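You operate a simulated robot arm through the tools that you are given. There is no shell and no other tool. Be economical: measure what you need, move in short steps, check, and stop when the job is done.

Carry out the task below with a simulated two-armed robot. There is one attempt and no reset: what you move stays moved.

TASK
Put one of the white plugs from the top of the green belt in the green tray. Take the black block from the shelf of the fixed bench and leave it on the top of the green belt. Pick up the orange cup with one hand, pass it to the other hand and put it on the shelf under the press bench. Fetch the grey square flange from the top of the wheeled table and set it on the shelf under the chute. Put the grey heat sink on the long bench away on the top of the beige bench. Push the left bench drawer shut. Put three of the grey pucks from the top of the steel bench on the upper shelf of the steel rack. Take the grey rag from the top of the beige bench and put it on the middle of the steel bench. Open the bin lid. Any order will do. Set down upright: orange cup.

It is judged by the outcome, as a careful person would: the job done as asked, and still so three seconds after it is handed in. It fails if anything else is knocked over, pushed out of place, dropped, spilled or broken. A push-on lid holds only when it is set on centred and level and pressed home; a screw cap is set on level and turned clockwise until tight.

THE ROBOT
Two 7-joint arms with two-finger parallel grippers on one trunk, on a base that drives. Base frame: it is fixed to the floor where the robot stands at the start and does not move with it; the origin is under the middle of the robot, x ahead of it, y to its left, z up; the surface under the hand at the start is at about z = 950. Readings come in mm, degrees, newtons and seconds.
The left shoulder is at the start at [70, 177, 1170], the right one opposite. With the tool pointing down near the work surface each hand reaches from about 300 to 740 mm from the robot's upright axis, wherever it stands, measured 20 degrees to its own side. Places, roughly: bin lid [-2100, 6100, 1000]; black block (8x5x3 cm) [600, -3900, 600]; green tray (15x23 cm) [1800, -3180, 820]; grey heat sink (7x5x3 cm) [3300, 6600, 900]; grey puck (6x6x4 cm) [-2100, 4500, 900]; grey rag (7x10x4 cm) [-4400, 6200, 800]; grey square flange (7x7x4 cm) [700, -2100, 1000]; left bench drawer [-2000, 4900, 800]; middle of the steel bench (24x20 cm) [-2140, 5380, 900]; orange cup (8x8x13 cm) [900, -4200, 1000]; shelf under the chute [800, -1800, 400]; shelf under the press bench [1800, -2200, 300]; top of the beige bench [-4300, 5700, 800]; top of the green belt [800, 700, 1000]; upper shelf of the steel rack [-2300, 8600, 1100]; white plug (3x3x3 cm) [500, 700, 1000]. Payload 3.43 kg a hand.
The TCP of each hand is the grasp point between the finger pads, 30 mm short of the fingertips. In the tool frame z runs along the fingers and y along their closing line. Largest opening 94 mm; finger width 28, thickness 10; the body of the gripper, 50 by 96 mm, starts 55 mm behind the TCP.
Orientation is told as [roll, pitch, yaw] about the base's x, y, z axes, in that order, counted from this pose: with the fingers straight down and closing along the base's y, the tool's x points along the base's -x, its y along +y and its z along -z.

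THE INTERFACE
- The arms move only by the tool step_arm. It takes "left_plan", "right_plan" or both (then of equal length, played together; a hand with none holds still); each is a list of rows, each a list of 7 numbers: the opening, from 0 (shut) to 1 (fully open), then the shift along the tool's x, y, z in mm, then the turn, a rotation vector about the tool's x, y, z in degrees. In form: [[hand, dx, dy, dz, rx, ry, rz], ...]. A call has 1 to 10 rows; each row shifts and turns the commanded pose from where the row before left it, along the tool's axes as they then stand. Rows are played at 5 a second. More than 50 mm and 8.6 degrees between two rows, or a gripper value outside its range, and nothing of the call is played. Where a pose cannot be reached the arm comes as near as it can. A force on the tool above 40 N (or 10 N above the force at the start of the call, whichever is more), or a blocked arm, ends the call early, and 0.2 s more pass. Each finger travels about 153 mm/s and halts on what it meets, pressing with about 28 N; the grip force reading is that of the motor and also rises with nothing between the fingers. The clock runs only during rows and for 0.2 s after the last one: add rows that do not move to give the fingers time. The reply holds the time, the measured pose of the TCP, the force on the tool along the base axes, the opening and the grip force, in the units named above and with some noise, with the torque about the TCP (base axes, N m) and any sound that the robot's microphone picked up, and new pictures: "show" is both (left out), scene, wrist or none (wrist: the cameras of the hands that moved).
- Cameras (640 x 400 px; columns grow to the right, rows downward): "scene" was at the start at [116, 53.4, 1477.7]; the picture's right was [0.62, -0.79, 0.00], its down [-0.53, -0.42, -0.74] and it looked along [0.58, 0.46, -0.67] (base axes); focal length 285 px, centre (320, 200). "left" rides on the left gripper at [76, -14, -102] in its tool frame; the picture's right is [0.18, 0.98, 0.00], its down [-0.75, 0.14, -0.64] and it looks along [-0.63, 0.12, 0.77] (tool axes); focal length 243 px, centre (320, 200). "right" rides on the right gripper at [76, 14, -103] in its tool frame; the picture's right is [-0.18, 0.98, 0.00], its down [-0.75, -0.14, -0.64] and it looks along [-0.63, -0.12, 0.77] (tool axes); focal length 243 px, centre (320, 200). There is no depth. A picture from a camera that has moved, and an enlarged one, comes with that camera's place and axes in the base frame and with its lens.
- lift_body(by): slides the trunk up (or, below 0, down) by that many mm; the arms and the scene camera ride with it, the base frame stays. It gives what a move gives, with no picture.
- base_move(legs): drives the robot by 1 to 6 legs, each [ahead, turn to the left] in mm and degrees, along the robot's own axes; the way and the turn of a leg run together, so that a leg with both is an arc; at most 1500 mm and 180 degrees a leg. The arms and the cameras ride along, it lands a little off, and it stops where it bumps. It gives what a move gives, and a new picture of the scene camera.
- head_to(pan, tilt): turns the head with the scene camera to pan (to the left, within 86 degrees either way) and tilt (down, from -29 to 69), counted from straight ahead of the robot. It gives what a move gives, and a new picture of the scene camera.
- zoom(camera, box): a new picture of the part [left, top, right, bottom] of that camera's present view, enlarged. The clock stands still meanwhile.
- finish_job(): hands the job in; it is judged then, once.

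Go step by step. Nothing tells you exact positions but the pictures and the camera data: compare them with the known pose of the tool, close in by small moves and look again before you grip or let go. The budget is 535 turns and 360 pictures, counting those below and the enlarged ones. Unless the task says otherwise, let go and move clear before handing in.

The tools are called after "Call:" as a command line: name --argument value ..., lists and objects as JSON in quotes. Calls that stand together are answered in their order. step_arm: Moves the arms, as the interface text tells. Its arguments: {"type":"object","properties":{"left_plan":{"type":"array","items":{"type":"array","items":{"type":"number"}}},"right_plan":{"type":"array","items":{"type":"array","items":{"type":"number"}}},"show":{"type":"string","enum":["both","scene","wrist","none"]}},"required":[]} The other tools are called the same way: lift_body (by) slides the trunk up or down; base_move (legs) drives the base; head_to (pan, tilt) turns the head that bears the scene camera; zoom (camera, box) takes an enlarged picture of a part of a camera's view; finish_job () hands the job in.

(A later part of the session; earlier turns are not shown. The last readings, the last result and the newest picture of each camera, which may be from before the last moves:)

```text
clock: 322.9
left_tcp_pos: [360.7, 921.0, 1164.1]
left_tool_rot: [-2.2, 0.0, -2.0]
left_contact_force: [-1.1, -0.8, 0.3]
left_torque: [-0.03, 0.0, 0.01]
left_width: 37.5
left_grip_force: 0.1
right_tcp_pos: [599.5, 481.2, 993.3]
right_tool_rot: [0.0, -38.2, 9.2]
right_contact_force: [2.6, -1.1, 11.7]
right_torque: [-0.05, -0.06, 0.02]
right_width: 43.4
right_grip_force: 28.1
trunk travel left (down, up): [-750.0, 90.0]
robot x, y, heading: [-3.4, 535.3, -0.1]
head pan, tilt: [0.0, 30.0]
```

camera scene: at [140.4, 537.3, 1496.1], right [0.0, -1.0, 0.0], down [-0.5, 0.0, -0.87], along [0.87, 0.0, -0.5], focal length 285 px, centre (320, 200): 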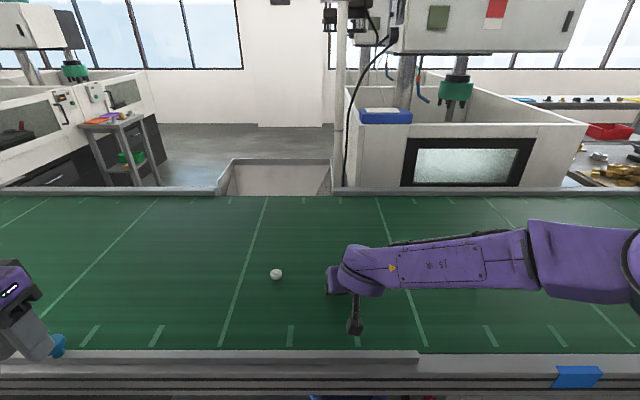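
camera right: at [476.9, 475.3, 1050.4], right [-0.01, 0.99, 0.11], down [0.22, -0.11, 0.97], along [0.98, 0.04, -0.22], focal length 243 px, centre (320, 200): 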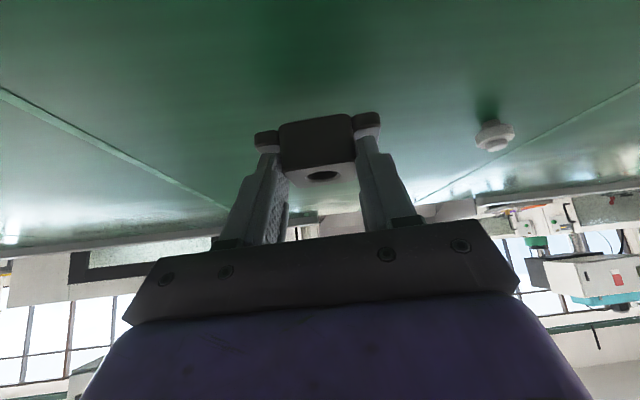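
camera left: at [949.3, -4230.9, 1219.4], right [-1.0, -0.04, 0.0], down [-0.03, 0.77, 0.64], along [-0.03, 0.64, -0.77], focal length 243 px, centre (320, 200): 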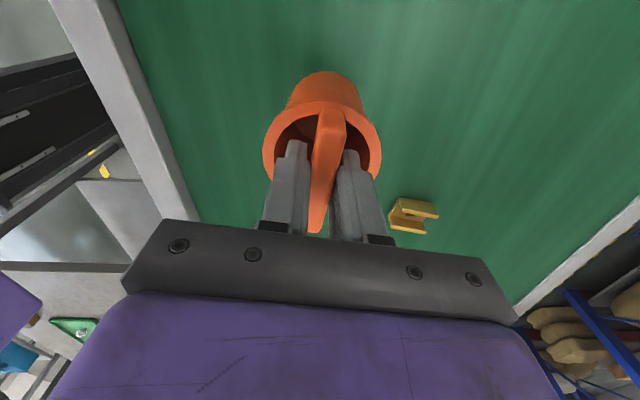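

Contact with the belt. I release and draw back, then look.

Call:
step_arm --right_plan '[[0.5, 0, 0, 0, 0, 0, 0], [0.75, 0, 0, 0, 0, 0, 0], [0.75, 0, 0, 0, 0, 0, 0], [0.75, 0, 0, -25, 0, 0, 0], [0.75, 5, 0, -40, 0, 0, 0], [0.75, 25, 0, -35, 0, 0, 0], [0.75, 25, 0, -35, 0, 0, 0], [0.75, 0, 0, 0, 0, 0, 0]]'

```text
clock: 324.7
left_tcp_pos: [362.2, 920.6, 1161.9]
left_tool_rot: [-2.2, 0.1, -2.0]
left_contact_force: [0.3, 0.8, 0.1]
left_torque: [0.0, 0.01, -0.01]
left_width: 37.5
left_grip_force: 0.0
right_tcp_pos: [475.8, 460.6, 1062.0]
right_tool_rot: [0.1, -37.8, 9.1]
right_contact_force: [0.5, -0.4, -0.7]
right_torque: [0.01, -0.01, -0.02]
right_width: 70.8
right_grip_force: 0.0
trunk travel left (down, up): [-750.0, 90.0]
robot x, y, heading: [0.7, 533.3, 0.0]
head pan, tilt: [0.0, 30.0]
camera scene: at [140.6, 537.6, 1496.1], right [0.0, -1.0, 0.0], down [-0.5, 0.0, -0.87], along [0.87, 0.0, -0.5], focal length 285 px, centre (320, 200)
camera right: at [352.5, 455.1, 1096.5], right [-0.01, 0.99, 0.11], down [0.22, -0.11, 0.97], along [0.98, 0.04, -0.22], focal length 243 px, centre (320, 200)
```

scene: 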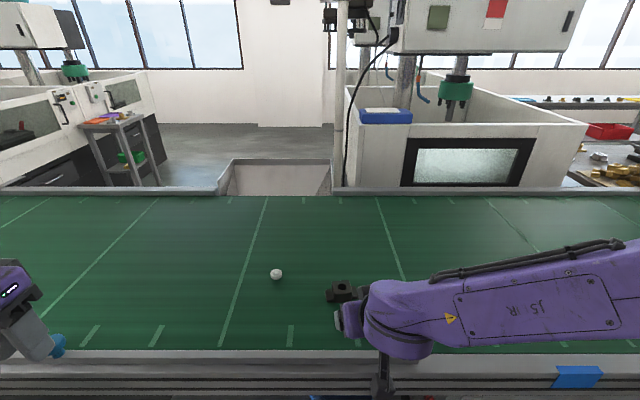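
right: 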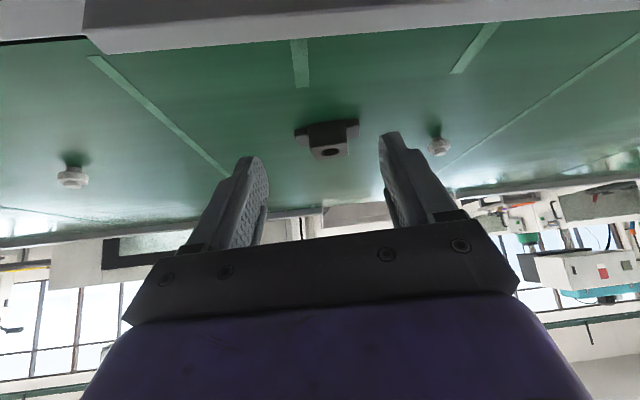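

The block rests on the belt. I straighten the right hand and drive north up the aisle.

Call:
step_arm --right_plan '[[0.5, 0, 0, -30, 2.75, 0, 3.55], [0.5, 0, 0, -30, 2.75, 0, 3.55], [0.5, 0, 0, 0, 0, 8, 0], [0.5, 0, 0, 0, 0, 8, 0], [0.5, 0, 0, 0, 0, 8, 0], [0.5, 0, 0, 0, 0, 8, 0], [0.5, 0, 0, 0, 0, 6, 0], [0.5, 30, 0, -20, 0, 0, 0], [0.5, 0, 0, 0, 0, 0, 0]]' --left_plan '[[0.5, 0, 0, 0, 2, 0, 0], [0.5, 0, -20, 0, 0, 0, 0], [0.5, 0, -20, 0, 0, 0, 0], [0.5, 0, -20, 0, 0, 0, 0], [0.5, 0, -20, 0, 0, 0, 0], [0.5, 0, -20, 0, 0, 0, 0], [0.5, 0, 0, 0, 0, 0, 0], [0.5, 0, 0, 0, 0, 0, 0], [0.5, 0, 0, 0, 0, 0, 0]]' --show "none"

Call:
base_move --legs '[[-300, 0], [0, 100], [1500, 0], [0, -10], [900, 0]]'

Call:
head_to --pan 35 --tilt 15

Call:
head_to --pan -10 --tilt 15

```text
clock: 326.7
left_tcp_pos: [402.7, 860.9, 1152.9]
left_tool_rot: [-5.2, 0.2, -1.9]
left_contact_force: [-0.2, -0.1, 0.3]
left_torque: [0.05, 0.04, 0.0]
left_width: 47.1
left_grip_force: 0.0
left hand out of reach, approached as far as the arm can: row 2, 3, 4, 5, 6
right_tcp_pos: [409.4, 457.1, 1130.3]
right_tool_rot: [0.0, 0.1, 0.1]
right_contact_force: [-0.3, 0.1, 0.1]
right_torque: [-0.02, 0.01, -0.02]
right_width: 47.3
right_grip_force: 0.0
trunk travel left (down, up): [-750.0, 90.0]
robot x, y, heading: [1.2, 536.1, 0.2]
head pan, tilt: [0.0, 30.0]
```

```text
clock: 345.0
left_tcp_pos: [-893.5, 3321.5, 1153.8]
left_tool_rot: [-5.1, 0.2, 88.4]
left_contact_force: [0.3, -0.1, -0.7]
left_torque: [0.03, 0.0, 0.01]
left_width: 46.9
left_grip_force: 0.0
right_tcp_pos: [-488.8, 3328.9, 1129.8]
right_tool_rot: [0.0, 0.1, 90.3]
right_contact_force: [-0.2, 0.1, -0.2]
right_torque: [0.01, -0.02, 0.03]
right_width: 46.8
right_grip_force: 0.0
trunk travel left (down, up): [-750.0, 90.0]
robot x, y, heading: [-567.0, 2919.3, 90.4]
head pan, tilt: [0.0, 30.0]
camera scene: at [-567.6, 3061.6, 1496.2], right [1.0, 0.0, 0.0], down [0.0, -0.5, -0.87], along [0.0, 0.87, -0.5], focal length 285 px, centre (320, 200)
```

scene: 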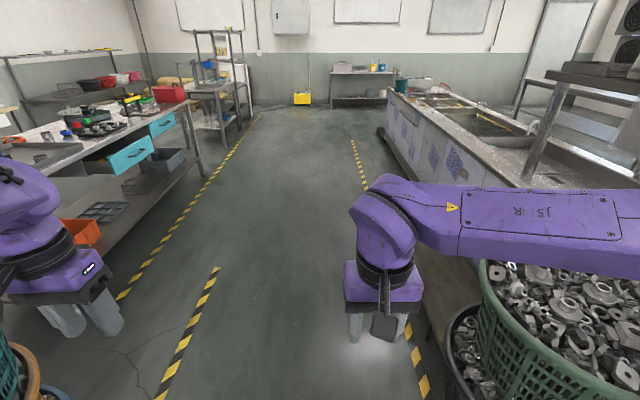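

```text
clock: 346.1
left_tcp_pos: [-893.1, 3321.8, 1154.1]
left_tool_rot: [-5.2, 0.1, 88.5]
left_contact_force: [1.2, 0.9, 0.0]
left_torque: [-0.01, -0.03, 0.01]
left_width: 46.9
left_grip_force: 0.1
right_tcp_pos: [-487.5, 3330.5, 1131.4]
right_tool_rot: [0.0, 0.1, 90.3]
right_contact_force: [1.0, -0.3, -0.2]
right_torque: [-0.01, 0.01, -0.02]
right_width: 46.8
right_grip_force: 0.0
trunk travel left (down, up): [-750.0, 90.0]
robot x, y, heading: [-566.0, 2922.2, 90.0]
head pan, tilt: [35.0, 15.0]
camera scene: at [-620.9, 3047.8, 1520.4], right [0.82, 0.58, 0.0], down [0.15, -0.21, -0.97], along [-0.56, 0.79, -0.26], focal length 285 px, centre (320, 200)
```

scene: 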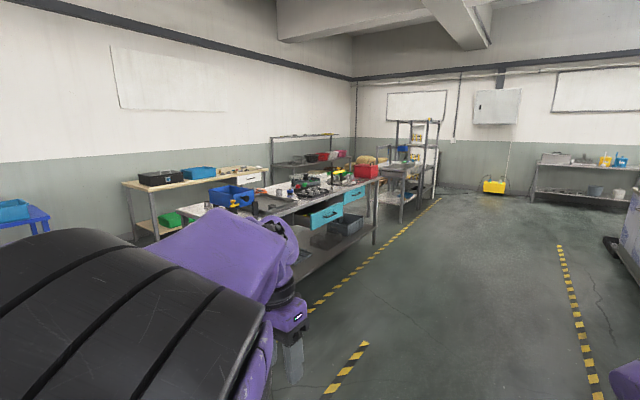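

```text
clock: 347.2
left_tcp_pos: [-893.7, 3321.3, 1153.1]
left_tool_rot: [-5.3, 0.1, 88.5]
left_contact_force: [-0.7, 0.2, -0.4]
left_torque: [-0.02, 0.04, 0.0]
left_width: 46.8
left_grip_force: 0.1
right_tcp_pos: [-488.8, 3330.7, 1130.8]
right_tool_rot: [0.0, 0.1, 90.3]
right_contact_force: [0.3, -0.1, -0.2]
right_torque: [0.0, -0.03, -0.01]
right_width: 47.0
right_grip_force: 0.0
trunk travel left (down, up): [-750.0, 90.0]
robot x, y, heading: [-569.8, 2920.6, 90.2]
head pan, tilt: [-10.0, 15.0]
camera scene: at [-551.5, 3063.7, 1520.4], right [0.99, -0.17, 0.0], down [-0.04, -0.26, -0.97], along [0.16, 0.95, -0.26], focal length 285 px, centre (320, 200)
```

scene: 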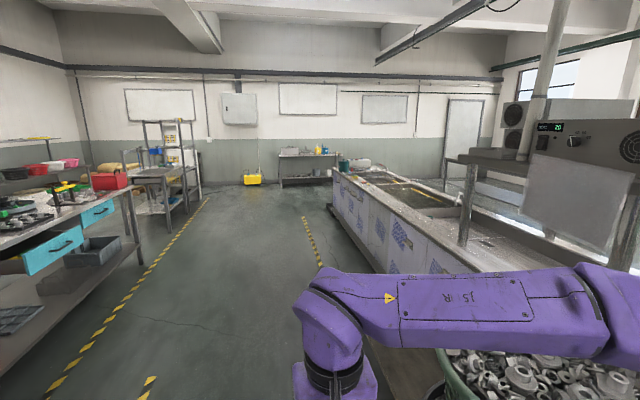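

The steel bench with turquoise drawers runs along the west side; one drawer stands open. I drive level with the pucks and turn to face the bench.

Call:
base_move --legs '[[1500, 0], [130, 0], [0, 90], [500, 0]]'

Call:
head_to --pan 0 --tilt 32

Call:
head_to --pan -45 --tilt 25

```text
clock: 362.0
left_tcp_pos: [-1466.9, 4207.9, 1153.7]
left_tool_rot: [-5.3, 0.1, 179.7]
left_contact_force: [0.3, -0.1, -0.3]
left_torque: [-0.05, 0.02, -0.02]
left_width: 47.0
left_grip_force: 0.0
right_tcp_pos: [-1486.4, 4613.2, 1131.1]
right_tool_rot: [0.1, 0.1, -178.3]
right_contact_force: [0.1, -0.6, 0.2]
right_torque: [-0.03, 0.01, 0.02]
right_width: 46.7
right_grip_force: 0.0
trunk travel left (down, up): [-750.0, 90.0]
robot x, y, heading: [-1075.4, 4546.5, -178.4]
head pan, tilt: [-10.0, 15.0]
camera scene: at [-1215.7, 4558.4, 1520.5], right [0.15, 0.99, 0.0], down [0.26, -0.04, -0.97], along [-0.96, 0.14, -0.26], focal length 285 px, centre (320, 200)
```

scene: 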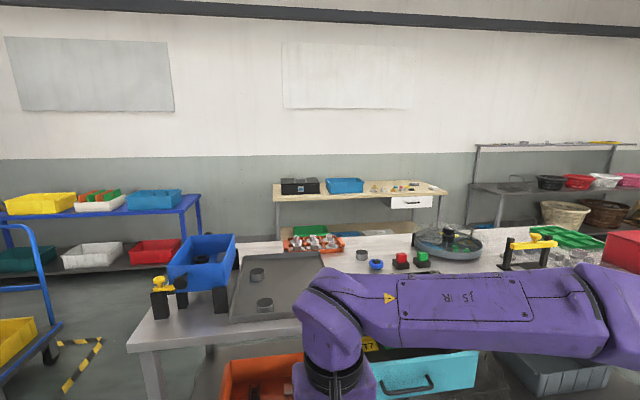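

```text
clock: 362.8
left_tcp_pos: [-1467.2, 4208.5, 1154.0]
left_tool_rot: [-5.4, 0.1, 179.8]
left_contact_force: [0.1, -0.8, -0.2]
left_torque: [0.01, -0.02, -0.03]
left_width: 47.0
left_grip_force: 0.0
right_tcp_pos: [-1485.1, 4612.7, 1129.7]
right_tool_rot: [0.1, 0.2, -178.4]
right_contact_force: [-0.2, -0.4, 0.7]
right_torque: [-0.01, -0.01, 0.01]
right_width: 47.2
right_grip_force: 0.1
trunk travel left (down, up): [-750.0, 90.0]
robot x, y, heading: [-1074.8, 4547.4, -178.5]
head pan, tilt: [0.0, 32.0]
camera scene: at [-1214.0, 4542.3, 1493.0], right [-0.03, 1.0, 0.0], down [0.53, 0.01, -0.85], along [-0.85, -0.02, -0.53], focal length 285 px, centre (320, 200)
```

scene: 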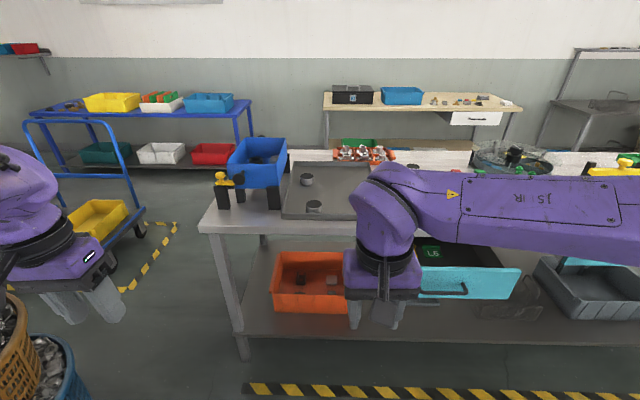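

```text
clock: 363.9
left_tcp_pos: [-1467.2, 4208.8, 1155.0]
left_tool_rot: [-5.4, 0.1, 179.8]
left_contact_force: [-0.4, -0.1, -0.7]
left_torque: [-0.03, -0.01, 0.04]
left_width: 47.3
left_grip_force: 0.0
right_tcp_pos: [-1485.2, 4612.6, 1129.9]
right_tool_rot: [0.0, 0.1, -178.5]
right_contact_force: [-0.5, 0.1, -0.2]
right_torque: [0.0, 0.02, -0.01]
right_width: 47.4
right_grip_force: 0.0
trunk travel left (down, up): [-750.0, 90.0]
robot x, y, heading: [-1074.5, 4543.8, -178.5]
head pan, tilt: [-45.0, 25.0]
camera scene: at [-1191.2, 4608.0, 1504.1], right [0.69, 0.73, 0.0], down [0.31, -0.29, -0.91], along [-0.66, 0.62, -0.42], focal length 285 px, centre (320, 200)
```

scene: 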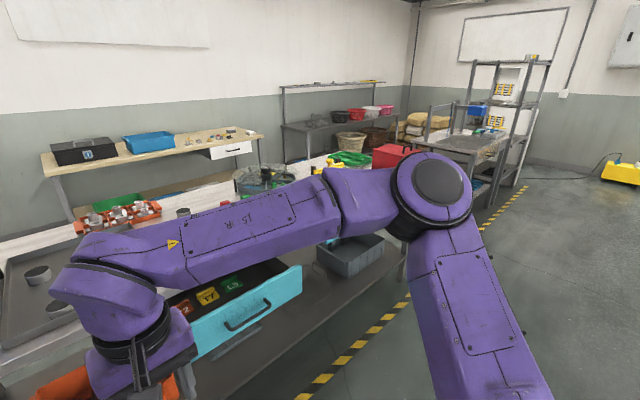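

Pucks sit near [-2144,4497], [-2371,4455] and [-2468,4950]; the open drawer's front is at x about -1890, y 4830 to 5080, z about 750. I take the drawer first: I move over, tilt the right hand forward and lower the trunk.

Call:
base_move --legs '[[0, -38], [330, 0], [0, 36.5]]'

Call:
lift_body --by -300

Call:
step_arm --right_plan '[[0, 0, 0, 0, 0, -8, 0], [0, 0, 0, 0, 0, -8, 0], [0, 0, 0, 0, 0, -8, 0], [0, 0, 0, 0, 0, -8, 0], [0, 0, 0, 0, 0, -8, 0], [0, 0, 0, 0, 0, -8, 0], [0, 0, 0, 0, 0, -8, 0], [0, 0, 0, 0, 0, -8, 0], [0, 0, 0, 0, 0, 0, 0]]' --show "none"

Call:
head_to --pan -15 --tilt 35

```text
clock: 369.6
left_tcp_pos: [-1741.5, 4417.9, 1153.5]
left_tool_rot: [-5.4, 0.0, 178.1]
left_contact_force: [0.0, -0.8, 0.1]
left_torque: [-0.03, 0.02, 0.01]
left_width: 47.1
left_grip_force: 0.1
right_tcp_pos: [-1747.1, 4820.3, 1131.5]
right_tool_rot: [0.0, 0.1, 180.0]
right_contact_force: [-0.5, -0.4, -0.3]
right_torque: [-0.02, 0.01, 0.03]
right_width: 47.0
right_grip_force: 0.0
trunk travel left (down, up): [-750.0, 90.0]
robot x, y, heading: [-1336.3, 4740.7, 180.0]
head pan, tilt: [-45.0, 25.0]
camera scene: at [-1453.0, 4807.4, 1504.1], right [0.71, 0.71, 0.0], down [0.3, -0.3, -0.91], along [-0.64, 0.64, -0.42], focal length 285 px, centre (320, 200)
```

scene: 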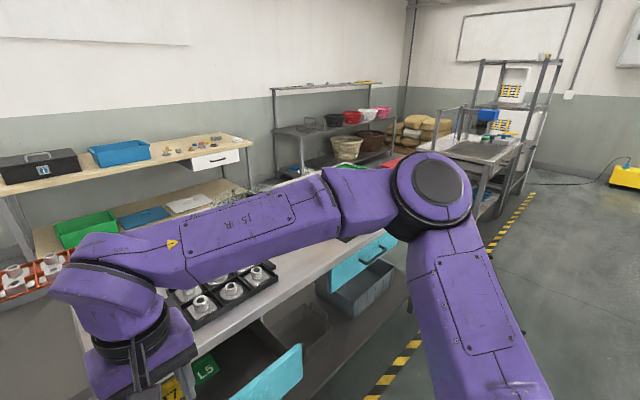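

```text
clock: 372.6
left_tcp_pos: [-1741.1, 4416.1, 852.6]
left_tool_rot: [-5.4, 0.0, 178.1]
left_contact_force: [-0.1, 0.1, -0.1]
left_torque: [-0.01, -0.01, 0.01]
left_width: 46.8
left_grip_force: 0.1
right_tcp_pos: [-1746.8, 4819.9, 831.5]
right_tool_rot: [0.0, 0.0, 180.0]
right_contact_force: [-1.2, 0.1, -0.5]
right_torque: [0.01, -0.02, 0.02]
right_width: 47.0
right_grip_force: 0.1
trunk travel left (down, up): [-450.0, 390.0]
robot x, y, heading: [-1338.8, 4742.0, 179.8]
head pan, tilt: [-45.0, 25.0]
```

```text
clock: 374.6
left_tcp_pos: [-1741.9, 4417.0, 852.4]
left_tool_rot: [-5.3, 0.2, 178.1]
left_contact_force: [-0.5, 0.7, -0.3]
left_torque: [-0.03, 0.03, 0.01]
left_width: 47.2
left_grip_force: 0.0
right_tcp_pos: [-1756.4, 4811.3, 832.8]
right_tool_rot: [0.2, -64.0, 179.8]
right_contact_force: [-0.3, 0.2, 0.4]
right_torque: [0.0, -0.03, 0.0]
right_width: 0.0
right_grip_force: 27.9
right hand out of reach, approached as far as the arm can: row 8
trunk travel left (down, up): [-450.0, 390.0]
robot x, y, heading: [-1336.8, 4742.3, 180.1]
head pan, tilt: [-45.0, 25.0]
```

```text
clock: 375.5
left_tcp_pos: [-1742.7, 4416.3, 853.3]
left_tool_rot: [-5.4, 0.1, 178.2]
left_contact_force: [-1.3, 1.1, 0.0]
left_torque: [0.04, 0.01, 0.02]
left_width: 46.9
left_grip_force: 0.0
right_tcp_pos: [-1755.7, 4810.4, 832.5]
right_tool_rot: [0.0, -63.9, 179.9]
right_contact_force: [0.4, 0.4, 0.5]
right_torque: [-0.01, 0.01, -0.01]
right_width: 0.0
right_grip_force: 28.1
trunk travel left (down, up): [-450.0, 390.0]
robot x, y, heading: [-1340.7, 4737.6, 180.1]
head pan, tilt: [-15.0, 35.0]
camera scene: at [-1473.0, 4764.8, 1188.4], right [0.26, 0.97, 0.0], down [0.55, -0.15, -0.82], along [-0.79, 0.21, -0.57], focal length 285 px, centre (320, 200)
```

scene: 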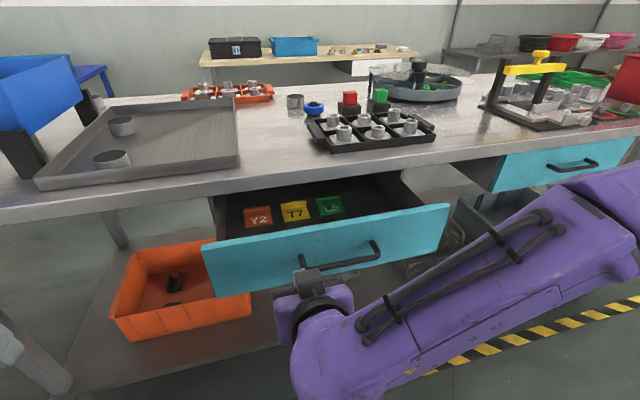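

The drawer's front panel is at x about -1930, y 4650 to 5205, with a handle in the middle. I line the closed right fingers up with the panel just above the handle.

Call:
lift_body --by -54

Call:
step_arm --right_plan '[[0, -5, -38, 10, 0, 0, 0], [0, -5, -38, 10, 0, 0, 0], [0, -5, -38, 10, 0, 0, 0], [0, -15, 0, 30, 0, 0, 0], [0, -15, 0, 30, 0, 0, 0], [0, 0, 0, 0, 0, 0, 0]]'

```text
clock: 376.5
left_tcp_pos: [-1741.2, 4415.6, 799.3]
left_tool_rot: [-5.5, 0.1, 178.2]
left_contact_force: [0.0, -0.6, -0.2]
left_torque: [0.01, 0.02, 0.0]
left_width: 47.2
left_grip_force: 0.1
right_tcp_pos: [-1756.7, 4812.0, 779.4]
right_tool_rot: [0.0, -63.8, 179.9]
right_contact_force: [0.1, 0.1, 0.1]
right_torque: [0.03, 0.01, 0.0]
right_width: 0.1
right_grip_force: 28.0
trunk travel left (down, up): [-396.0, 444.0]
robot x, y, heading: [-1340.9, 4741.2, 180.0]
head pan, tilt: [-15.0, 35.0]
```

```text
clock: 377.9
left_tcp_pos: [-1741.5, 4415.7, 800.0]
left_tool_rot: [-5.3, 0.2, 178.1]
left_contact_force: [0.1, 0.4, -0.4]
left_torque: [0.0, 0.0, 0.03]
left_width: 46.8
left_grip_force: 0.1
right_tcp_pos: [-1883.0, 4909.6, 787.0]
right_tool_rot: [0.1, -64.0, 179.9]
right_contact_force: [0.6, 0.3, -0.2]
right_torque: [0.02, 0.0, 0.01]
right_width: 0.0
right_grip_force: 27.6
right hand out of reach, approached as far as the arm can: row 1, 2, 3
trunk travel left (down, up): [-396.0, 444.0]
robot x, y, heading: [-1336.7, 4743.3, 179.8]
head pan, tilt: [-15.0, 35.0]
camera scene: at [-1472.8, 4764.8, 1134.5], right [0.26, 0.97, 0.0], down [0.55, -0.15, -0.82], along [-0.79, 0.21, -0.57], focal length 285 px, centre (320, 200)
camera right: at [-1756.3, 4894.8, 762.8], right [-0.08, -0.98, 0.17], down [0.25, 0.14, 0.96], along [-0.97, 0.12, 0.23], focal length 243 px, centre (320, 200)
```

scene: 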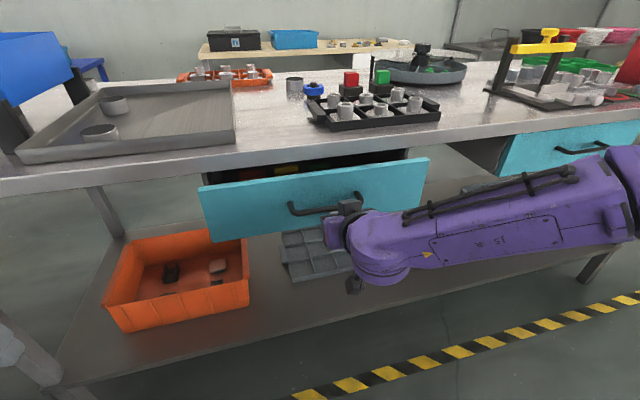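
right: 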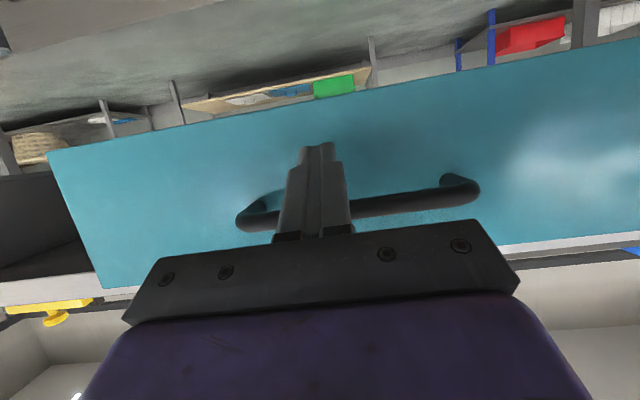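

The fingertips have met the panel and the drawer already slides. I keep pushing forward.

Call:
step_arm --right_plan '[[0, -9, 0, 18, 0, 0, 0], [0, -9, 0, 18, 0, 0, 0], [0, -9, 0, 18, 0, 0, 0], [0, -9, 0, 18, 0, 0, 0], [0, 0, 0, 0, 0, 0, 0]]'

```text
clock: 379.1
left_tcp_pos: [-1740.4, 4416.8, 799.1]
left_tool_rot: [-5.5, 0.1, 178.1]
left_contact_force: [-0.9, 0.5, 0.0]
left_torque: [0.01, -0.01, 0.0]
left_width: 47.1
left_grip_force: 0.0
right_tcp_pos: [-1959.3, 4910.3, 783.0]
right_tool_rot: [-0.2, -63.4, -179.9]
right_contact_force: [30.3, -1.2, -24.8]
right_torque: [-0.03, 0.48, -0.06]
right_width: 0.0
right_grip_force: 27.9
trunk travel left (down, up): [-396.0, 444.0]
robot x, y, heading: [-1335.5, 4741.4, 180.2]
head pan, tilt: [-15.0, 35.0]
camera scene: at [-1471.4, 4765.3, 1134.1], right [0.26, 0.97, 0.0], down [0.55, -0.15, -0.82], along [-0.79, 0.21, -0.57], focal length 285 px, centre (320, 200)
camera right: at [-1833.1, 4895.7, 760.0], right [-0.08, -0.98, 0.16], down [0.24, 0.14, 0.96], along [-0.97, 0.12, 0.22], focal length 243 px, centre (320, 200)
```

scene: 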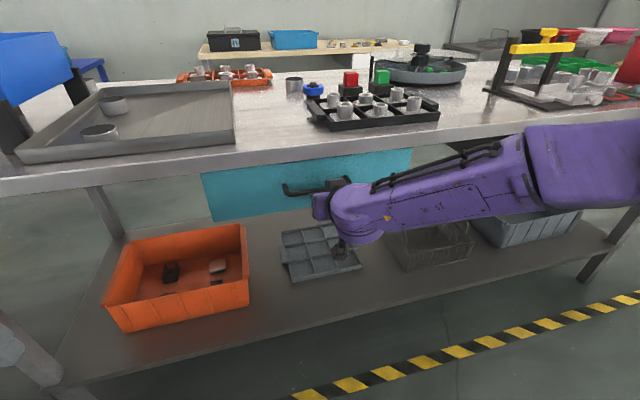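
right: 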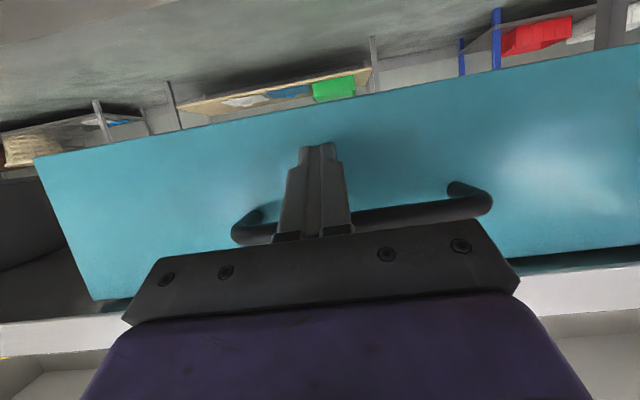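

Call:
step_arm --right_plan '[[0, -3.5, 0, 7.2, 0, 0, 0], [0, -3.5, 0, 7.2, 0, 0, 0], [0, 0, 0, 0, 0, 0, 0]]' --show "none"

Call:
step_arm --right_plan '[[0, 15, 0, -30, 0, 0, 0], [0, 15, 0, -30, 0, 0, 0], [0, 15, 0, -30, 0, 0, 0], [0, 15, 0, -30, 0, 0, 0], [0, 0, 0, 0, 0, 0, 0]]'

```text
clock: 379.4
left_tcp_pos: [-1741.1, 4416.0, 798.9]
left_tool_rot: [-5.4, 0.1, 177.9]
left_contact_force: [0.5, 0.5, -0.2]
left_torque: [0.04, -0.02, 0.01]
left_width: 46.9
left_grip_force: 0.0
right_tcp_pos: [-1962.9, 4909.7, 781.4]
right_tool_rot: [-0.1, -63.1, -179.8]
right_contact_force: [1.2, 0.0, -0.9]
right_torque: [-0.02, -0.01, -0.06]
right_width: 0.0
right_grip_force: 27.5
trunk travel left (down, up): [-396.0, 444.0]
robot x, y, heading: [-1336.5, 4742.4, 180.1]
head pan, tilt: [-15.0, 35.0]
stopped in row 1 (right hand): the force on the tool passed its limit at 53 N (the readings are from after the stop); the commanded pose is now the measured one
```

```text
clock: 380.6
left_tcp_pos: [-1741.2, 4416.4, 800.0]
left_tool_rot: [-5.5, 0.1, 178.0]
left_contact_force: [0.1, 0.7, 0.7]
left_torque: [0.02, 0.02, -0.02]
left_width: 47.2
left_grip_force: 0.1
right_tcp_pos: [-1828.2, 4909.0, 782.7]
right_tool_rot: [-0.3, -63.2, -179.7]
right_contact_force: [-0.1, -0.5, -0.2]
right_torque: [0.02, -0.02, -0.02]
right_width: 0.0
right_grip_force: 28.3
trunk travel left (down, up): [-396.0, 444.0]
robot x, y, heading: [-1336.2, 4739.7, 179.9]
head pan, tilt: [-15.0, 35.0]
camera scene: at [-1472.6, 4763.9, 1134.4], right [0.26, 0.97, 0.0], down [0.55, -0.15, -0.82], along [-0.79, 0.21, -0.57], focal length 285 px, centre (320, 200)
camera right: at [-1701.7, 4894.6, 760.0], right [-0.08, -0.98, 0.16], down [0.23, 0.14, 0.96], along [-0.97, 0.12, 0.22], focal length 243 px, centre (320, 200)
```

scene: 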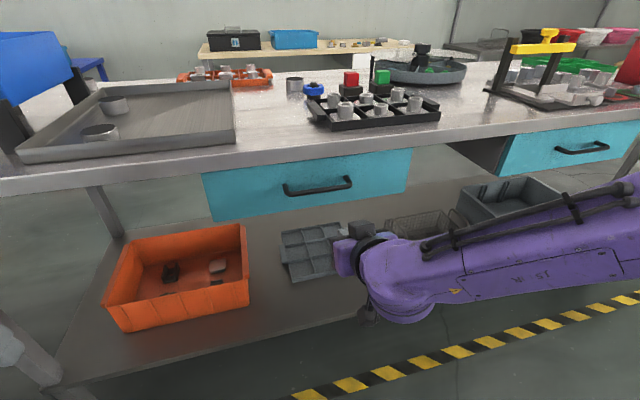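
right: 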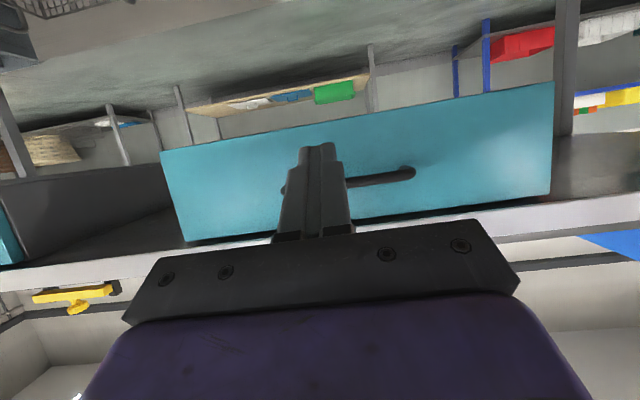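

The drawer is shut. Next the pucks: I raise the trunk and zoom on the bench top.

Call:
lift_body --by 354

Call:
step_arm --right_plan '[[0.5, 0, 0, 0, 0, 8, 0], [0.5, 0, 0, 0, 0, 8, 0], [0.5, 0, 0, 0, 0, 8, 0], [0.5, 0, 0, 0, 0, 8, 0], [0.5, 0, 0, 0, 0, 8, 0], [0.5, 0, 0, 0, 0, 8, 0], [0.5, 0, 0, 0, 0, 8, 0], [0.5, 0, 0, 0, 0, 7, 0], [0.5, 30, 0, 0, 0, 0, 0], [0.5, 0, 0, 0, 0, 0, 0]]' --show "none"

Call:
head_to --pan 5 --tilt 35

Call:
zoom --camera "scene" --box '[180, 100, 480, 290]'

```text
clock: 384.1
left_tcp_pos: [-1741.3, 4416.8, 1152.3]
left_tool_rot: [-5.4, 0.1, 178.0]
left_contact_force: [-0.3, -0.4, -0.2]
left_torque: [-0.01, -0.02, 0.0]
left_width: 47.0
left_grip_force: 0.0
right_tcp_pos: [-1828.9, 4909.0, 1135.5]
right_tool_rot: [-0.1, -63.1, -179.9]
right_contact_force: [0.6, -0.6, 0.3]
right_torque: [-0.03, 0.0, -0.02]
right_width: 0.1
right_grip_force: 27.9
trunk travel left (down, up): [-750.0, 90.0]
robot x, y, heading: [-1342.3, 4744.8, 180.0]
head pan, tilt: [-15.0, 35.0]
```

```text
clock: 386.3
left_tcp_pos: [-1742.4, 4416.7, 1153.3]
left_tool_rot: [-5.4, 0.0, 178.0]
left_contact_force: [0.0, -0.3, 0.1]
left_torque: [-0.02, 0.0, -0.01]
left_width: 46.9
left_grip_force: 0.0
right_tcp_pos: [-1800.6, 4909.9, 1136.7]
right_tool_rot: [-0.1, -0.1, -179.9]
right_contact_force: [0.3, 0.4, 0.3]
right_torque: [-0.02, 0.0, -0.01]
right_width: 46.9
right_grip_force: 0.0
trunk travel left (down, up): [-750.0, 90.0]
robot x, y, heading: [-1337.9, 4739.7, 179.9]
head pan, tilt: [-15.0, 35.0]
```

```text
clock: 387.1
left_tcp_pos: [-1741.4, 4416.4, 1154.2]
left_tool_rot: [-5.4, 0.0, 178.2]
left_contact_force: [0.4, 0.2, -0.1]
left_torque: [0.0, -0.02, 0.03]
left_width: 47.1
left_grip_force: 0.2
right_tcp_pos: [-1799.8, 4910.4, 1136.4]
right_tool_rot: [0.0, -0.2, -179.9]
right_contact_force: [-0.5, -0.2, 0.5]
right_torque: [0.01, 0.02, 0.0]
right_width: 46.9
right_grip_force: 0.0
trunk travel left (down, up): [-750.0, 90.0]
robot x, y, heading: [-1338.0, 4740.1, 179.6]
head pan, tilt: [5.0, 35.0]
camera scene: at [-1475.3, 4734.5, 1488.4], right [-0.08, 1.0, 0.0], down [0.57, 0.05, -0.82], along [-0.82, -0.07, -0.57], focal length 285 px, centre (320, 200)
```

scene: 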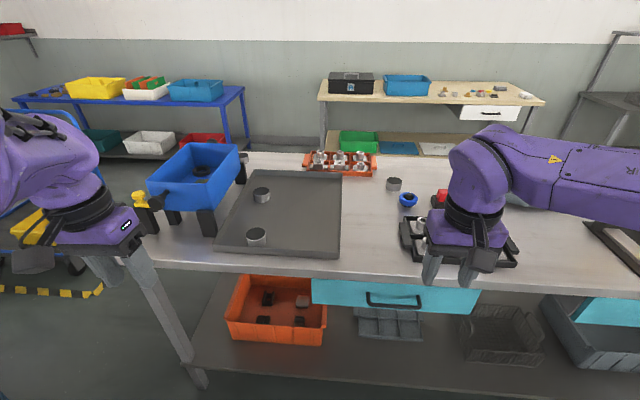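

```text
2.11 times, centred on (330, 195) of scene
camera zoom: at [-1475.3, 4734.5, 1488.4], right [-0.08, 1.0, 0.0], down [0.57, 0.05, -0.82], along [-0.82, -0.07, -0.57], focal length 600 px, centre (299, 210)
```

zoom: 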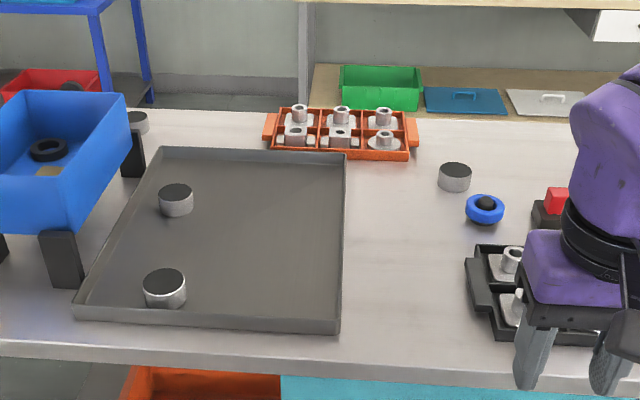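

I count four pucks: two in the grey tray at about [-2030,4508] and [-2253,4467], one on the bench at about [-2377,4926], one behind the blue bin. I drive closer to take one with each hand.

Call:
base_move --legs '[[280, 0]]'

Call:
head_to --pan 0 --tilt 40

```text
clock: 389.0
left_tcp_pos: [-2018.6, 4418.3, 1154.0]
left_tool_rot: [-5.4, 0.1, 178.0]
left_contact_force: [-0.2, 0.7, 0.3]
left_torque: [0.02, 0.01, 0.03]
left_width: 47.2
left_grip_force: 0.0
right_tcp_pos: [-2075.7, 4912.3, 1136.9]
right_tool_rot: [0.0, -0.3, 179.9]
right_contact_force: [-0.1, 0.1, 0.9]
right_torque: [-0.02, 0.02, 0.02]
right_width: 47.0
right_grip_force: 0.0
trunk travel left (down, up): [-750.0, 90.0]
robot x, y, heading: [-1612.4, 4741.4, 179.9]
head pan, tilt: [5.0, 35.0]
camera scene: at [-1752.0, 4735.4, 1488.5], right [-0.08, 1.0, 0.0], down [0.57, 0.05, -0.82], along [-0.82, -0.07, -0.57], focal length 285 px, centre (320, 200)
```

scene: 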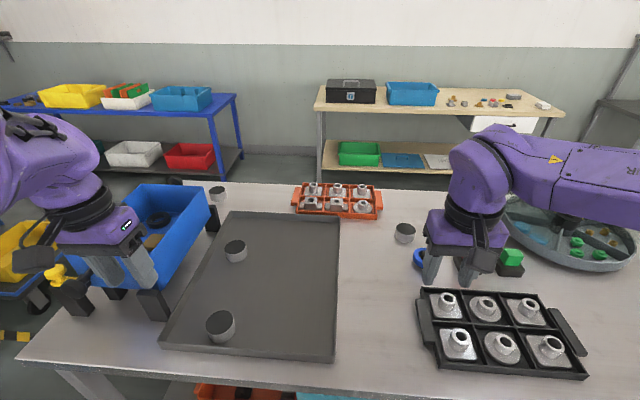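

```text
clock: 389.7
left_tcp_pos: [-2021.1, 4417.1, 1153.9]
left_tool_rot: [-5.5, 0.1, 177.9]
left_contact_force: [-0.1, 0.2, -0.3]
left_torque: [0.0, -0.02, -0.01]
left_width: 46.9
left_grip_force: 0.1
right_tcp_pos: [-2076.8, 4911.0, 1135.2]
right_tool_rot: [0.0, -0.1, 180.0]
right_contact_force: [-0.1, -1.2, 0.4]
right_torque: [0.02, -0.04, 0.0]
right_width: 47.0
right_grip_force: 0.0
trunk travel left (down, up): [-750.0, 90.0]
robot x, y, heading: [-1615.4, 4739.7, 179.7]
head pan, tilt: [0.0, 40.0]
camera scene: at [-1751.2, 4743.0, 1480.8], right [0.0, 1.0, 0.0], down [0.64, 0.0, -0.77], along [-0.77, 0.0, -0.64], focal length 285 px, centre (320, 200)
```

scene: 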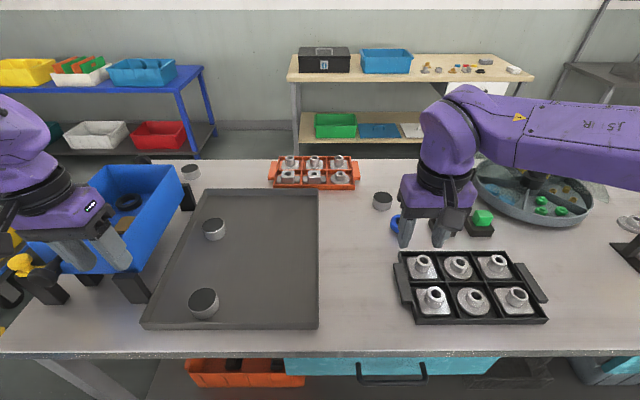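

The bench top is near z 895: pucks at about [-2076,4494] and [-2298,4452] in the tray, and [-2422,4934] on the bench. I shift south so the left hand can take the far tray puck and the right hand the near one.

Call:
base_move --legs '[[-250, 0], [0, 90], [250, 0], [0, -90], [300, 0]]'

Call:
head_to --pan 0 --tilt 42

```text
clock: 402.2
left_tcp_pos: [-2069.2, 4168.5, 1155.1]
left_tool_rot: [-5.5, 0.0, 178.0]
left_contact_force: [0.4, -0.3, -0.2]
left_torque: [-0.01, 0.0, -0.02]
left_width: 47.0
left_grip_force: 0.0
right_tcp_pos: [-2126.6, 4663.5, 1137.4]
right_tool_rot: [0.1, -0.3, -180.1]
right_contact_force: [-0.2, -0.8, 0.5]
right_torque: [0.01, 0.05, 0.02]
right_width: 47.0
right_grip_force: 0.1
trunk travel left (down, up): [-750.0, 90.0]
robot x, y, heading: [-1667.2, 4491.3, 179.7]
head pan, tilt: [0.0, 40.0]
camera scene: at [-1800.2, 4493.8, 1481.0], right [0.0, 1.0, 0.0], down [0.64, 0.0, -0.77], along [-0.77, 0.0, -0.64], focal length 285 px, centre (320, 200)
```

scene: 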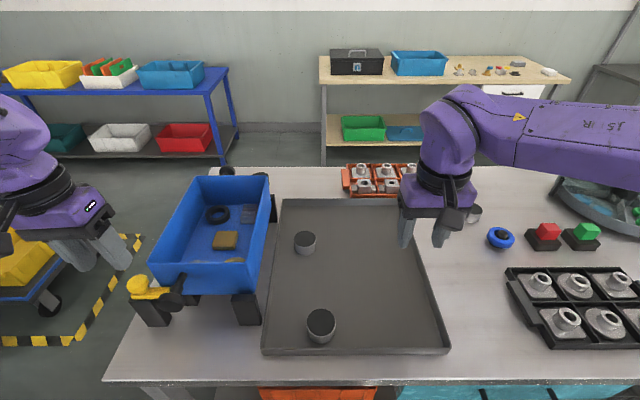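

```text
clock: 402.8
left_tcp_pos: [-2069.9, 4168.3, 1154.8]
left_tool_rot: [-5.4, 0.0, 177.9]
left_contact_force: [-0.5, 1.0, 0.1]
left_torque: [-0.03, -0.05, 0.02]
left_width: 47.1
left_grip_force: 0.1
right_tcp_pos: [-2128.1, 4662.2, 1136.1]
right_tool_rot: [0.1, -0.2, -180.1]
right_contact_force: [-1.5, -0.4, -0.4]
right_torque: [0.0, 0.03, 0.0]
right_width: 47.0
right_grip_force: 0.0
trunk travel left (down, up): [-750.0, 90.0]
robot x, y, heading: [-1665.4, 4495.8, 179.7]
head pan, tilt: [0.0, 42.0]
camera scene: at [-1800.3, 4493.9, 1477.9], right [0.0, 1.0, 0.0], down [0.67, 0.0, -0.74], along [-0.74, 0.0, -0.67], focal length 285 px, centre (320, 200)
```

scene: 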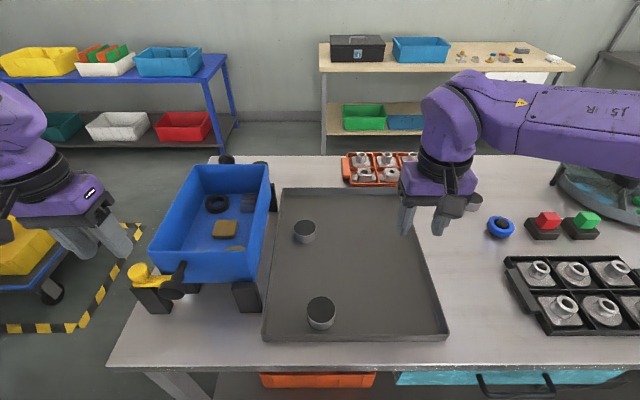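

Call:
step_arm --left_plan '[[0.9, -29.6, -34.9, 0, 5.4, 0, 0], [0.9, -29.6, -34.9, 0, 0, 0, 0], [0.9, -29.6, -34.9, 0, 0, 0, 0], [0.9, -29.6, -34.9, 0, 0, 0, 0], [0.9, -29.6, -34.9, 0, 0, 0, 0], [0.9, -29.6, -34.9, 0, 0, 0, 0], [0.9, -29.6, -34.9, 0, 0, 0, 0], [0.9, -29.6, -34.9, 0, 0, 0, 0], [0.9, 0, 0, 0, 0, 0, 0]]'

```text
clock: 404.8
left_tcp_pos: [-2295.8, 4450.1, 1202.9]
left_tool_rot: [-11.0, 0.0, 178.0]
left_contact_force: [-0.4, 0.0, 0.8]
left_torque: [0.07, 0.04, -0.03]
left_width: 84.6
left_grip_force: 0.1
right_tcp_pos: [-2127.0, 4661.0, 1138.3]
right_tool_rot: [-0.1, -0.2, -180.0]
right_contact_force: [0.5, -0.8, -0.2]
right_torque: [0.02, 0.03, 0.02]
right_width: 47.0
right_grip_force: 0.0
trunk travel left (down, up): [-750.0, 90.0]
robot x, y, heading: [-1668.6, 4491.2, 180.0]
head pan, tilt: [0.0, 42.0]
camera scene: at [-1798.7, 4492.8, 1478.0], right [0.0, 1.0, 0.0], down [0.67, 0.0, -0.74], along [-0.74, 0.0, -0.67], focal length 285 px, centre (320, 200)
camera left: at [-2220.0, 4441.3, 1306.8], right [0.15, -0.97, -0.19], down [-0.76, -0.23, 0.6], along [-0.63, 0.05, -0.78], focal length 243 px, centre (320, 200)
```

scene: 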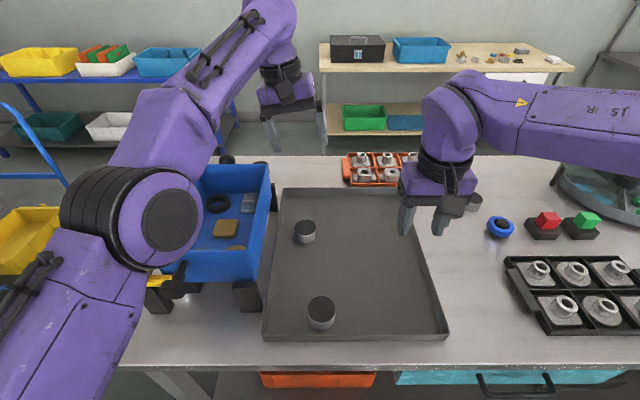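
left: 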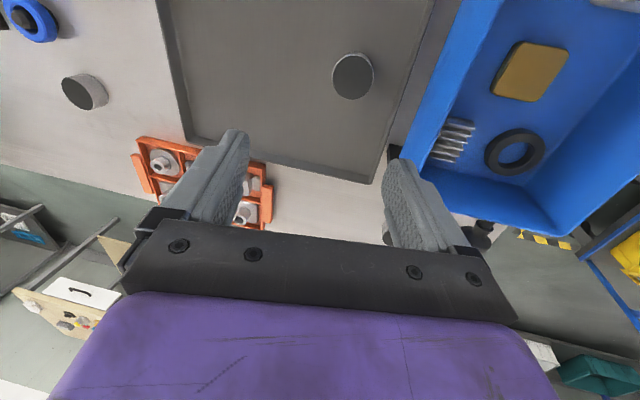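

The tilt correction went the wrong way; I undo it (11 degrees) and look again.

Call:
step_arm --left_plan '[[0.9, 0, 0, 0, -5.5, 0, 0], [0.9, 0, 0, 0, -5.5, 0, 2], [0.9, 0, 0, 40, 0, 0, 0], [0.9, 0, 0, 40, 0, 0, 0], [0.9, 0, 0, 40, 0, 0, 0], [0.9, 0, 0, 0, 0, 0, 0]]'

```text
clock: 406.2
left_tcp_pos: [-2320.8, 4444.2, 1085.0]
left_tool_rot: [0.3, 0.0, 175.9]
left_contact_force: [0.0, -0.2, -0.2]
left_torque: [-0.02, -0.02, 0.01]
left_width: 84.6
left_grip_force: 0.1
left hand out of reach, approached as far as the arm can: row 1, 2, 3, 4, 5
right_tcp_pos: [-2127.7, 4662.4, 1136.7]
right_tool_rot: [0.0, -0.2, -180.0]
right_contact_force: [0.0, -0.5, 0.6]
right_torque: [0.0, 0.02, -0.02]
right_width: 47.2
right_grip_force: 0.0
trunk travel left (down, up): [-750.0, 90.0]
robot x, y, heading: [-1666.2, 4491.2, 179.9]
head pan, tilt: [0.0, 42.0]
camera scene: at [-1800.1, 4493.9, 1477.9], right [0.0, 1.0, 0.0], down [0.67, 0.0, -0.74], along [-0.74, 0.0, -0.67], focal length 285 px, centre (320, 200)
camera left: at [-2243.1, 4452.1, 1189.0], right [0.11, -0.99, 0.0], down [-0.76, -0.08, 0.64], along [-0.64, -0.08, -0.77], focal length 243 px, centre (320, 200)
```

scene: 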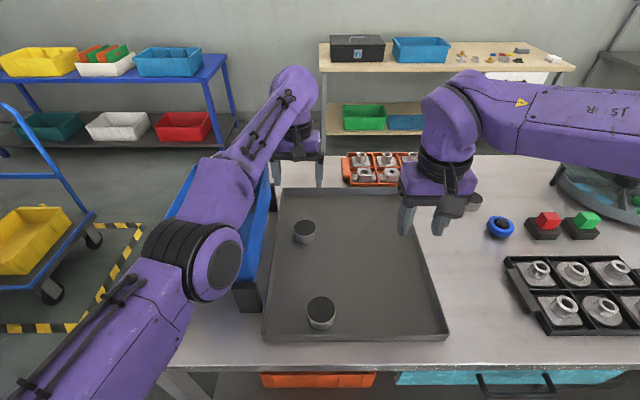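
left: 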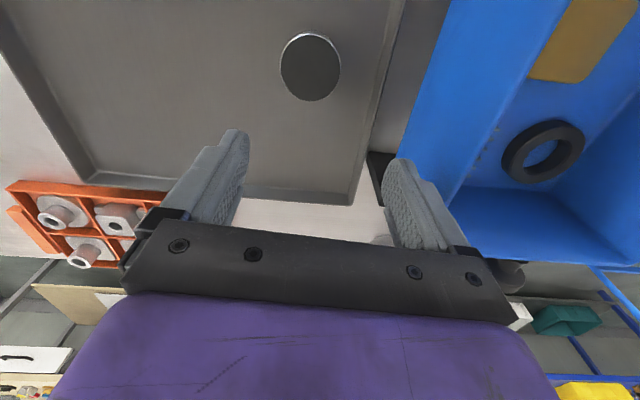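

Call:
step_arm --left_plan '[[0.9, 25.3, -10.8, 0, 0, 0, 0], [0.9, 0, 0, 36, 0, 0, 0], [0.9, 0, 0, 36, 0, 0, 0], [0.9, 0, 0, 36, 0, 0, 0], [0.9, 0, 0, 0, 0, 0, 0]]' --show "wrist"

```text
clock: 407.4
left_tcp_pos: [-2322.4, 4463.4, 981.5]
left_tool_rot: [0.2, 0.1, 176.0]
left_contact_force: [0.1, 0.6, 0.1]
left_torque: [0.03, -0.01, 0.01]
left_width: 84.8
left_grip_force: 0.0
left hand out of reach, approached as far as the arm can: row 1, 2, 3
right_tcp_pos: [-2127.6, 4661.6, 1135.6]
right_tool_rot: [0.1, -0.2, -180.1]
right_contact_force: [0.3, -0.2, -0.4]
right_torque: [0.0, -0.03, -0.01]
right_width: 47.1
right_grip_force: 0.0
trunk travel left (down, up): [-750.0, 90.0]
robot x, y, heading: [-1667.0, 4494.5, 179.7]
head pan, tilt: [0.0, 42.0]
camera left: at [-2245.7, 4471.8, 1085.4], right [0.11, -0.99, 0.0], down [-0.76, -0.09, 0.64], along [-0.64, -0.08, -0.77], focal length 243 px, centre (320, 200)
```

left: 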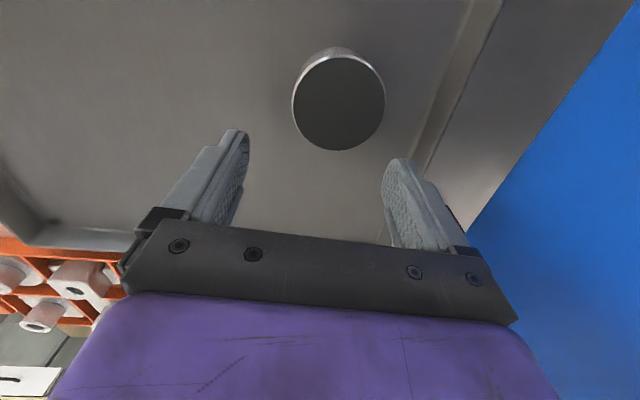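

Call:
step_arm --left_plan '[[0.9, 28.6, 7, 0, 0, 0, 0], [0.9, 0, 0, 0, 0, 0, 0]]' --show "wrist"

```text
clock: 408.0
left_tcp_pos: [-2322.4, 4464.4, 982.6]
left_tool_rot: [0.2, -0.1, 175.9]
left_contact_force: [-0.1, 0.2, 0.4]
left_torque: [0.01, 0.01, 0.0]
left_width: 84.8
left_grip_force: 0.2
left hand out of reach, approached as far as the arm can: row 1
right_tcp_pos: [-2127.6, 4662.9, 1136.3]
right_tool_rot: [0.0, -0.2, -180.1]
right_contact_force: [-0.5, 0.3, 0.3]
right_torque: [-0.02, -0.01, 0.01]
right_width: 47.1
right_grip_force: 0.1
trunk travel left (down, up): [-750.0, 90.0]
robot x, y, heading: [-1666.9, 4492.9, 179.6]
head pan, tilt: [0.0, 42.0]
camera left: at [-2245.7, 4472.2, 1085.7], right [0.11, -0.99, 0.0], down [-0.76, -0.09, 0.64], along [-0.64, -0.08, -0.77], focal length 243 px, centre (320, 200)
```

left: 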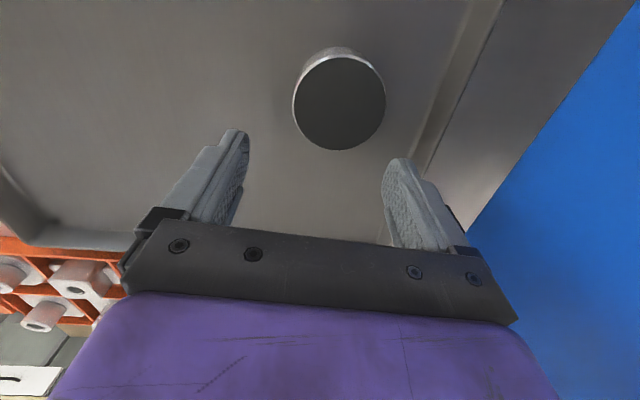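

The left arm seems stuck at a joint limit. I try drawing it up and back.

Call:
step_arm --left_plan '[[0.9, 0, 0, -40, 0, 0, 0], [0.9, 20, 0, -40, 0, 0, 0], [0.9, 40, 10, 0, 0, 0, 0], [0.9, 40, 10, 0, 0, 0, 0], [0.9, 40, 10, 0, 0, 0, 0], [0.9, 0, 0, 0, 0, 0, 0]]' --show "scene"

```text
clock: 409.4
left_tcp_pos: [-2312.5, 4470.9, 1076.8]
left_tool_rot: [0.2, 0.0, 176.1]
left_contact_force: [-0.4, 0.2, -0.5]
left_torque: [0.0, -0.04, 0.01]
left_width: 84.7
left_grip_force: 0.0
left hand out of reach, approached as far as the arm can: row 2, 3, 4, 5
right_tcp_pos: [-2128.9, 4663.0, 1135.4]
right_tool_rot: [0.0, -0.2, -180.0]
right_contact_force: [0.6, -0.1, -0.3]
right_torque: [0.02, 0.04, 0.0]
right_width: 47.0
right_grip_force: 0.0
trunk travel left (down, up): [-750.0, 90.0]
robot x, y, heading: [-1666.7, 4493.8, 179.7]
head pan, tilt: [0.0, 42.0]
camera scene: at [-1800.7, 4493.9, 1477.8], right [0.0, 1.0, 0.0], down [0.67, 0.0, -0.74], along [-0.74, 0.0, -0.67], focal length 285 px, centre (320, 200)
```

scene: 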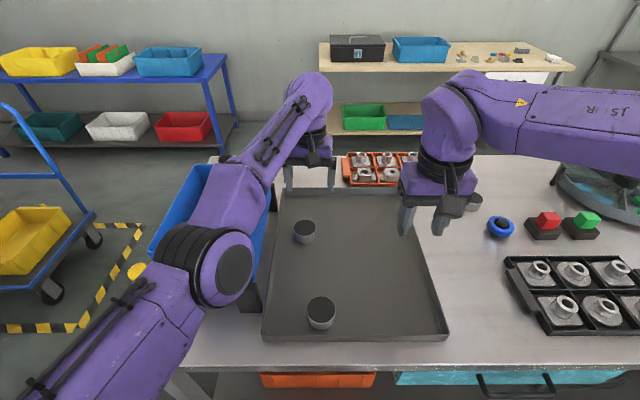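

Call:
step_arm --left_plan '[[0.9, 20, 40, -10, 0, 0, 0], [0.9, 20, 40, -10, 0, 0, 0], [0.9, 30, 35, 0, 0, 0, 0], [0.9, 30, 35, 0, 0, 0, 0], [0.9, 30, 35, 0, 0, 0, 0], [0.9, 30, 35, 0, 0, 0, 0], [0.9, 0, 0, 0, 0, 0, 0]]' --show "scene"

```text
clock: 411.0
left_tcp_pos: [-2341.2, 4311.5, 1124.4]
left_tool_rot: [0.2, 0.1, 176.0]
left_contact_force: [0.3, 0.9, 0.0]
left_torque: [-0.01, -0.01, 0.01]
left_width: 84.8
left_grip_force: 0.0
left hand out of reach, approached as far as the arm can: row 1, 2, 3, 4, 5, 6
right_tcp_pos: [-2129.1, 4661.8, 1136.3]
right_tool_rot: [-0.1, -0.2, -179.8]
right_contact_force: [0.2, 0.6, 0.0]
right_torque: [-0.01, -0.01, 0.02]
right_width: 46.9
right_grip_force: 0.1
trunk travel left (down, up): [-750.0, 90.0]
robot x, y, heading: [-1665.0, 4494.6, 179.9]
head pan, tilt: [0.0, 42.0]
camera scene: at [-1800.7, 4493.1, 1477.8], right [0.0, 1.0, 0.0], down [0.67, 0.0, -0.74], along [-0.74, 0.0, -0.67], focal length 285 px, centre (320, 200)
```

scene: 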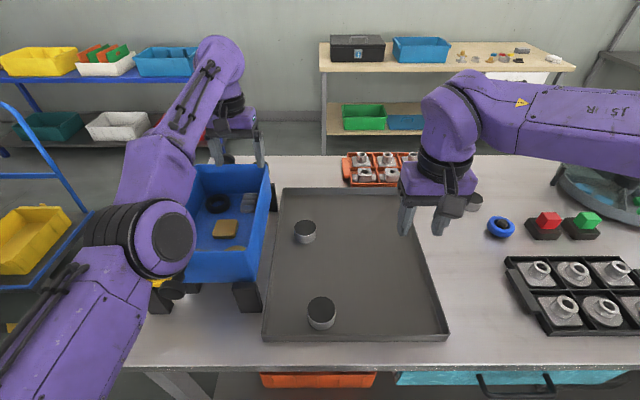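

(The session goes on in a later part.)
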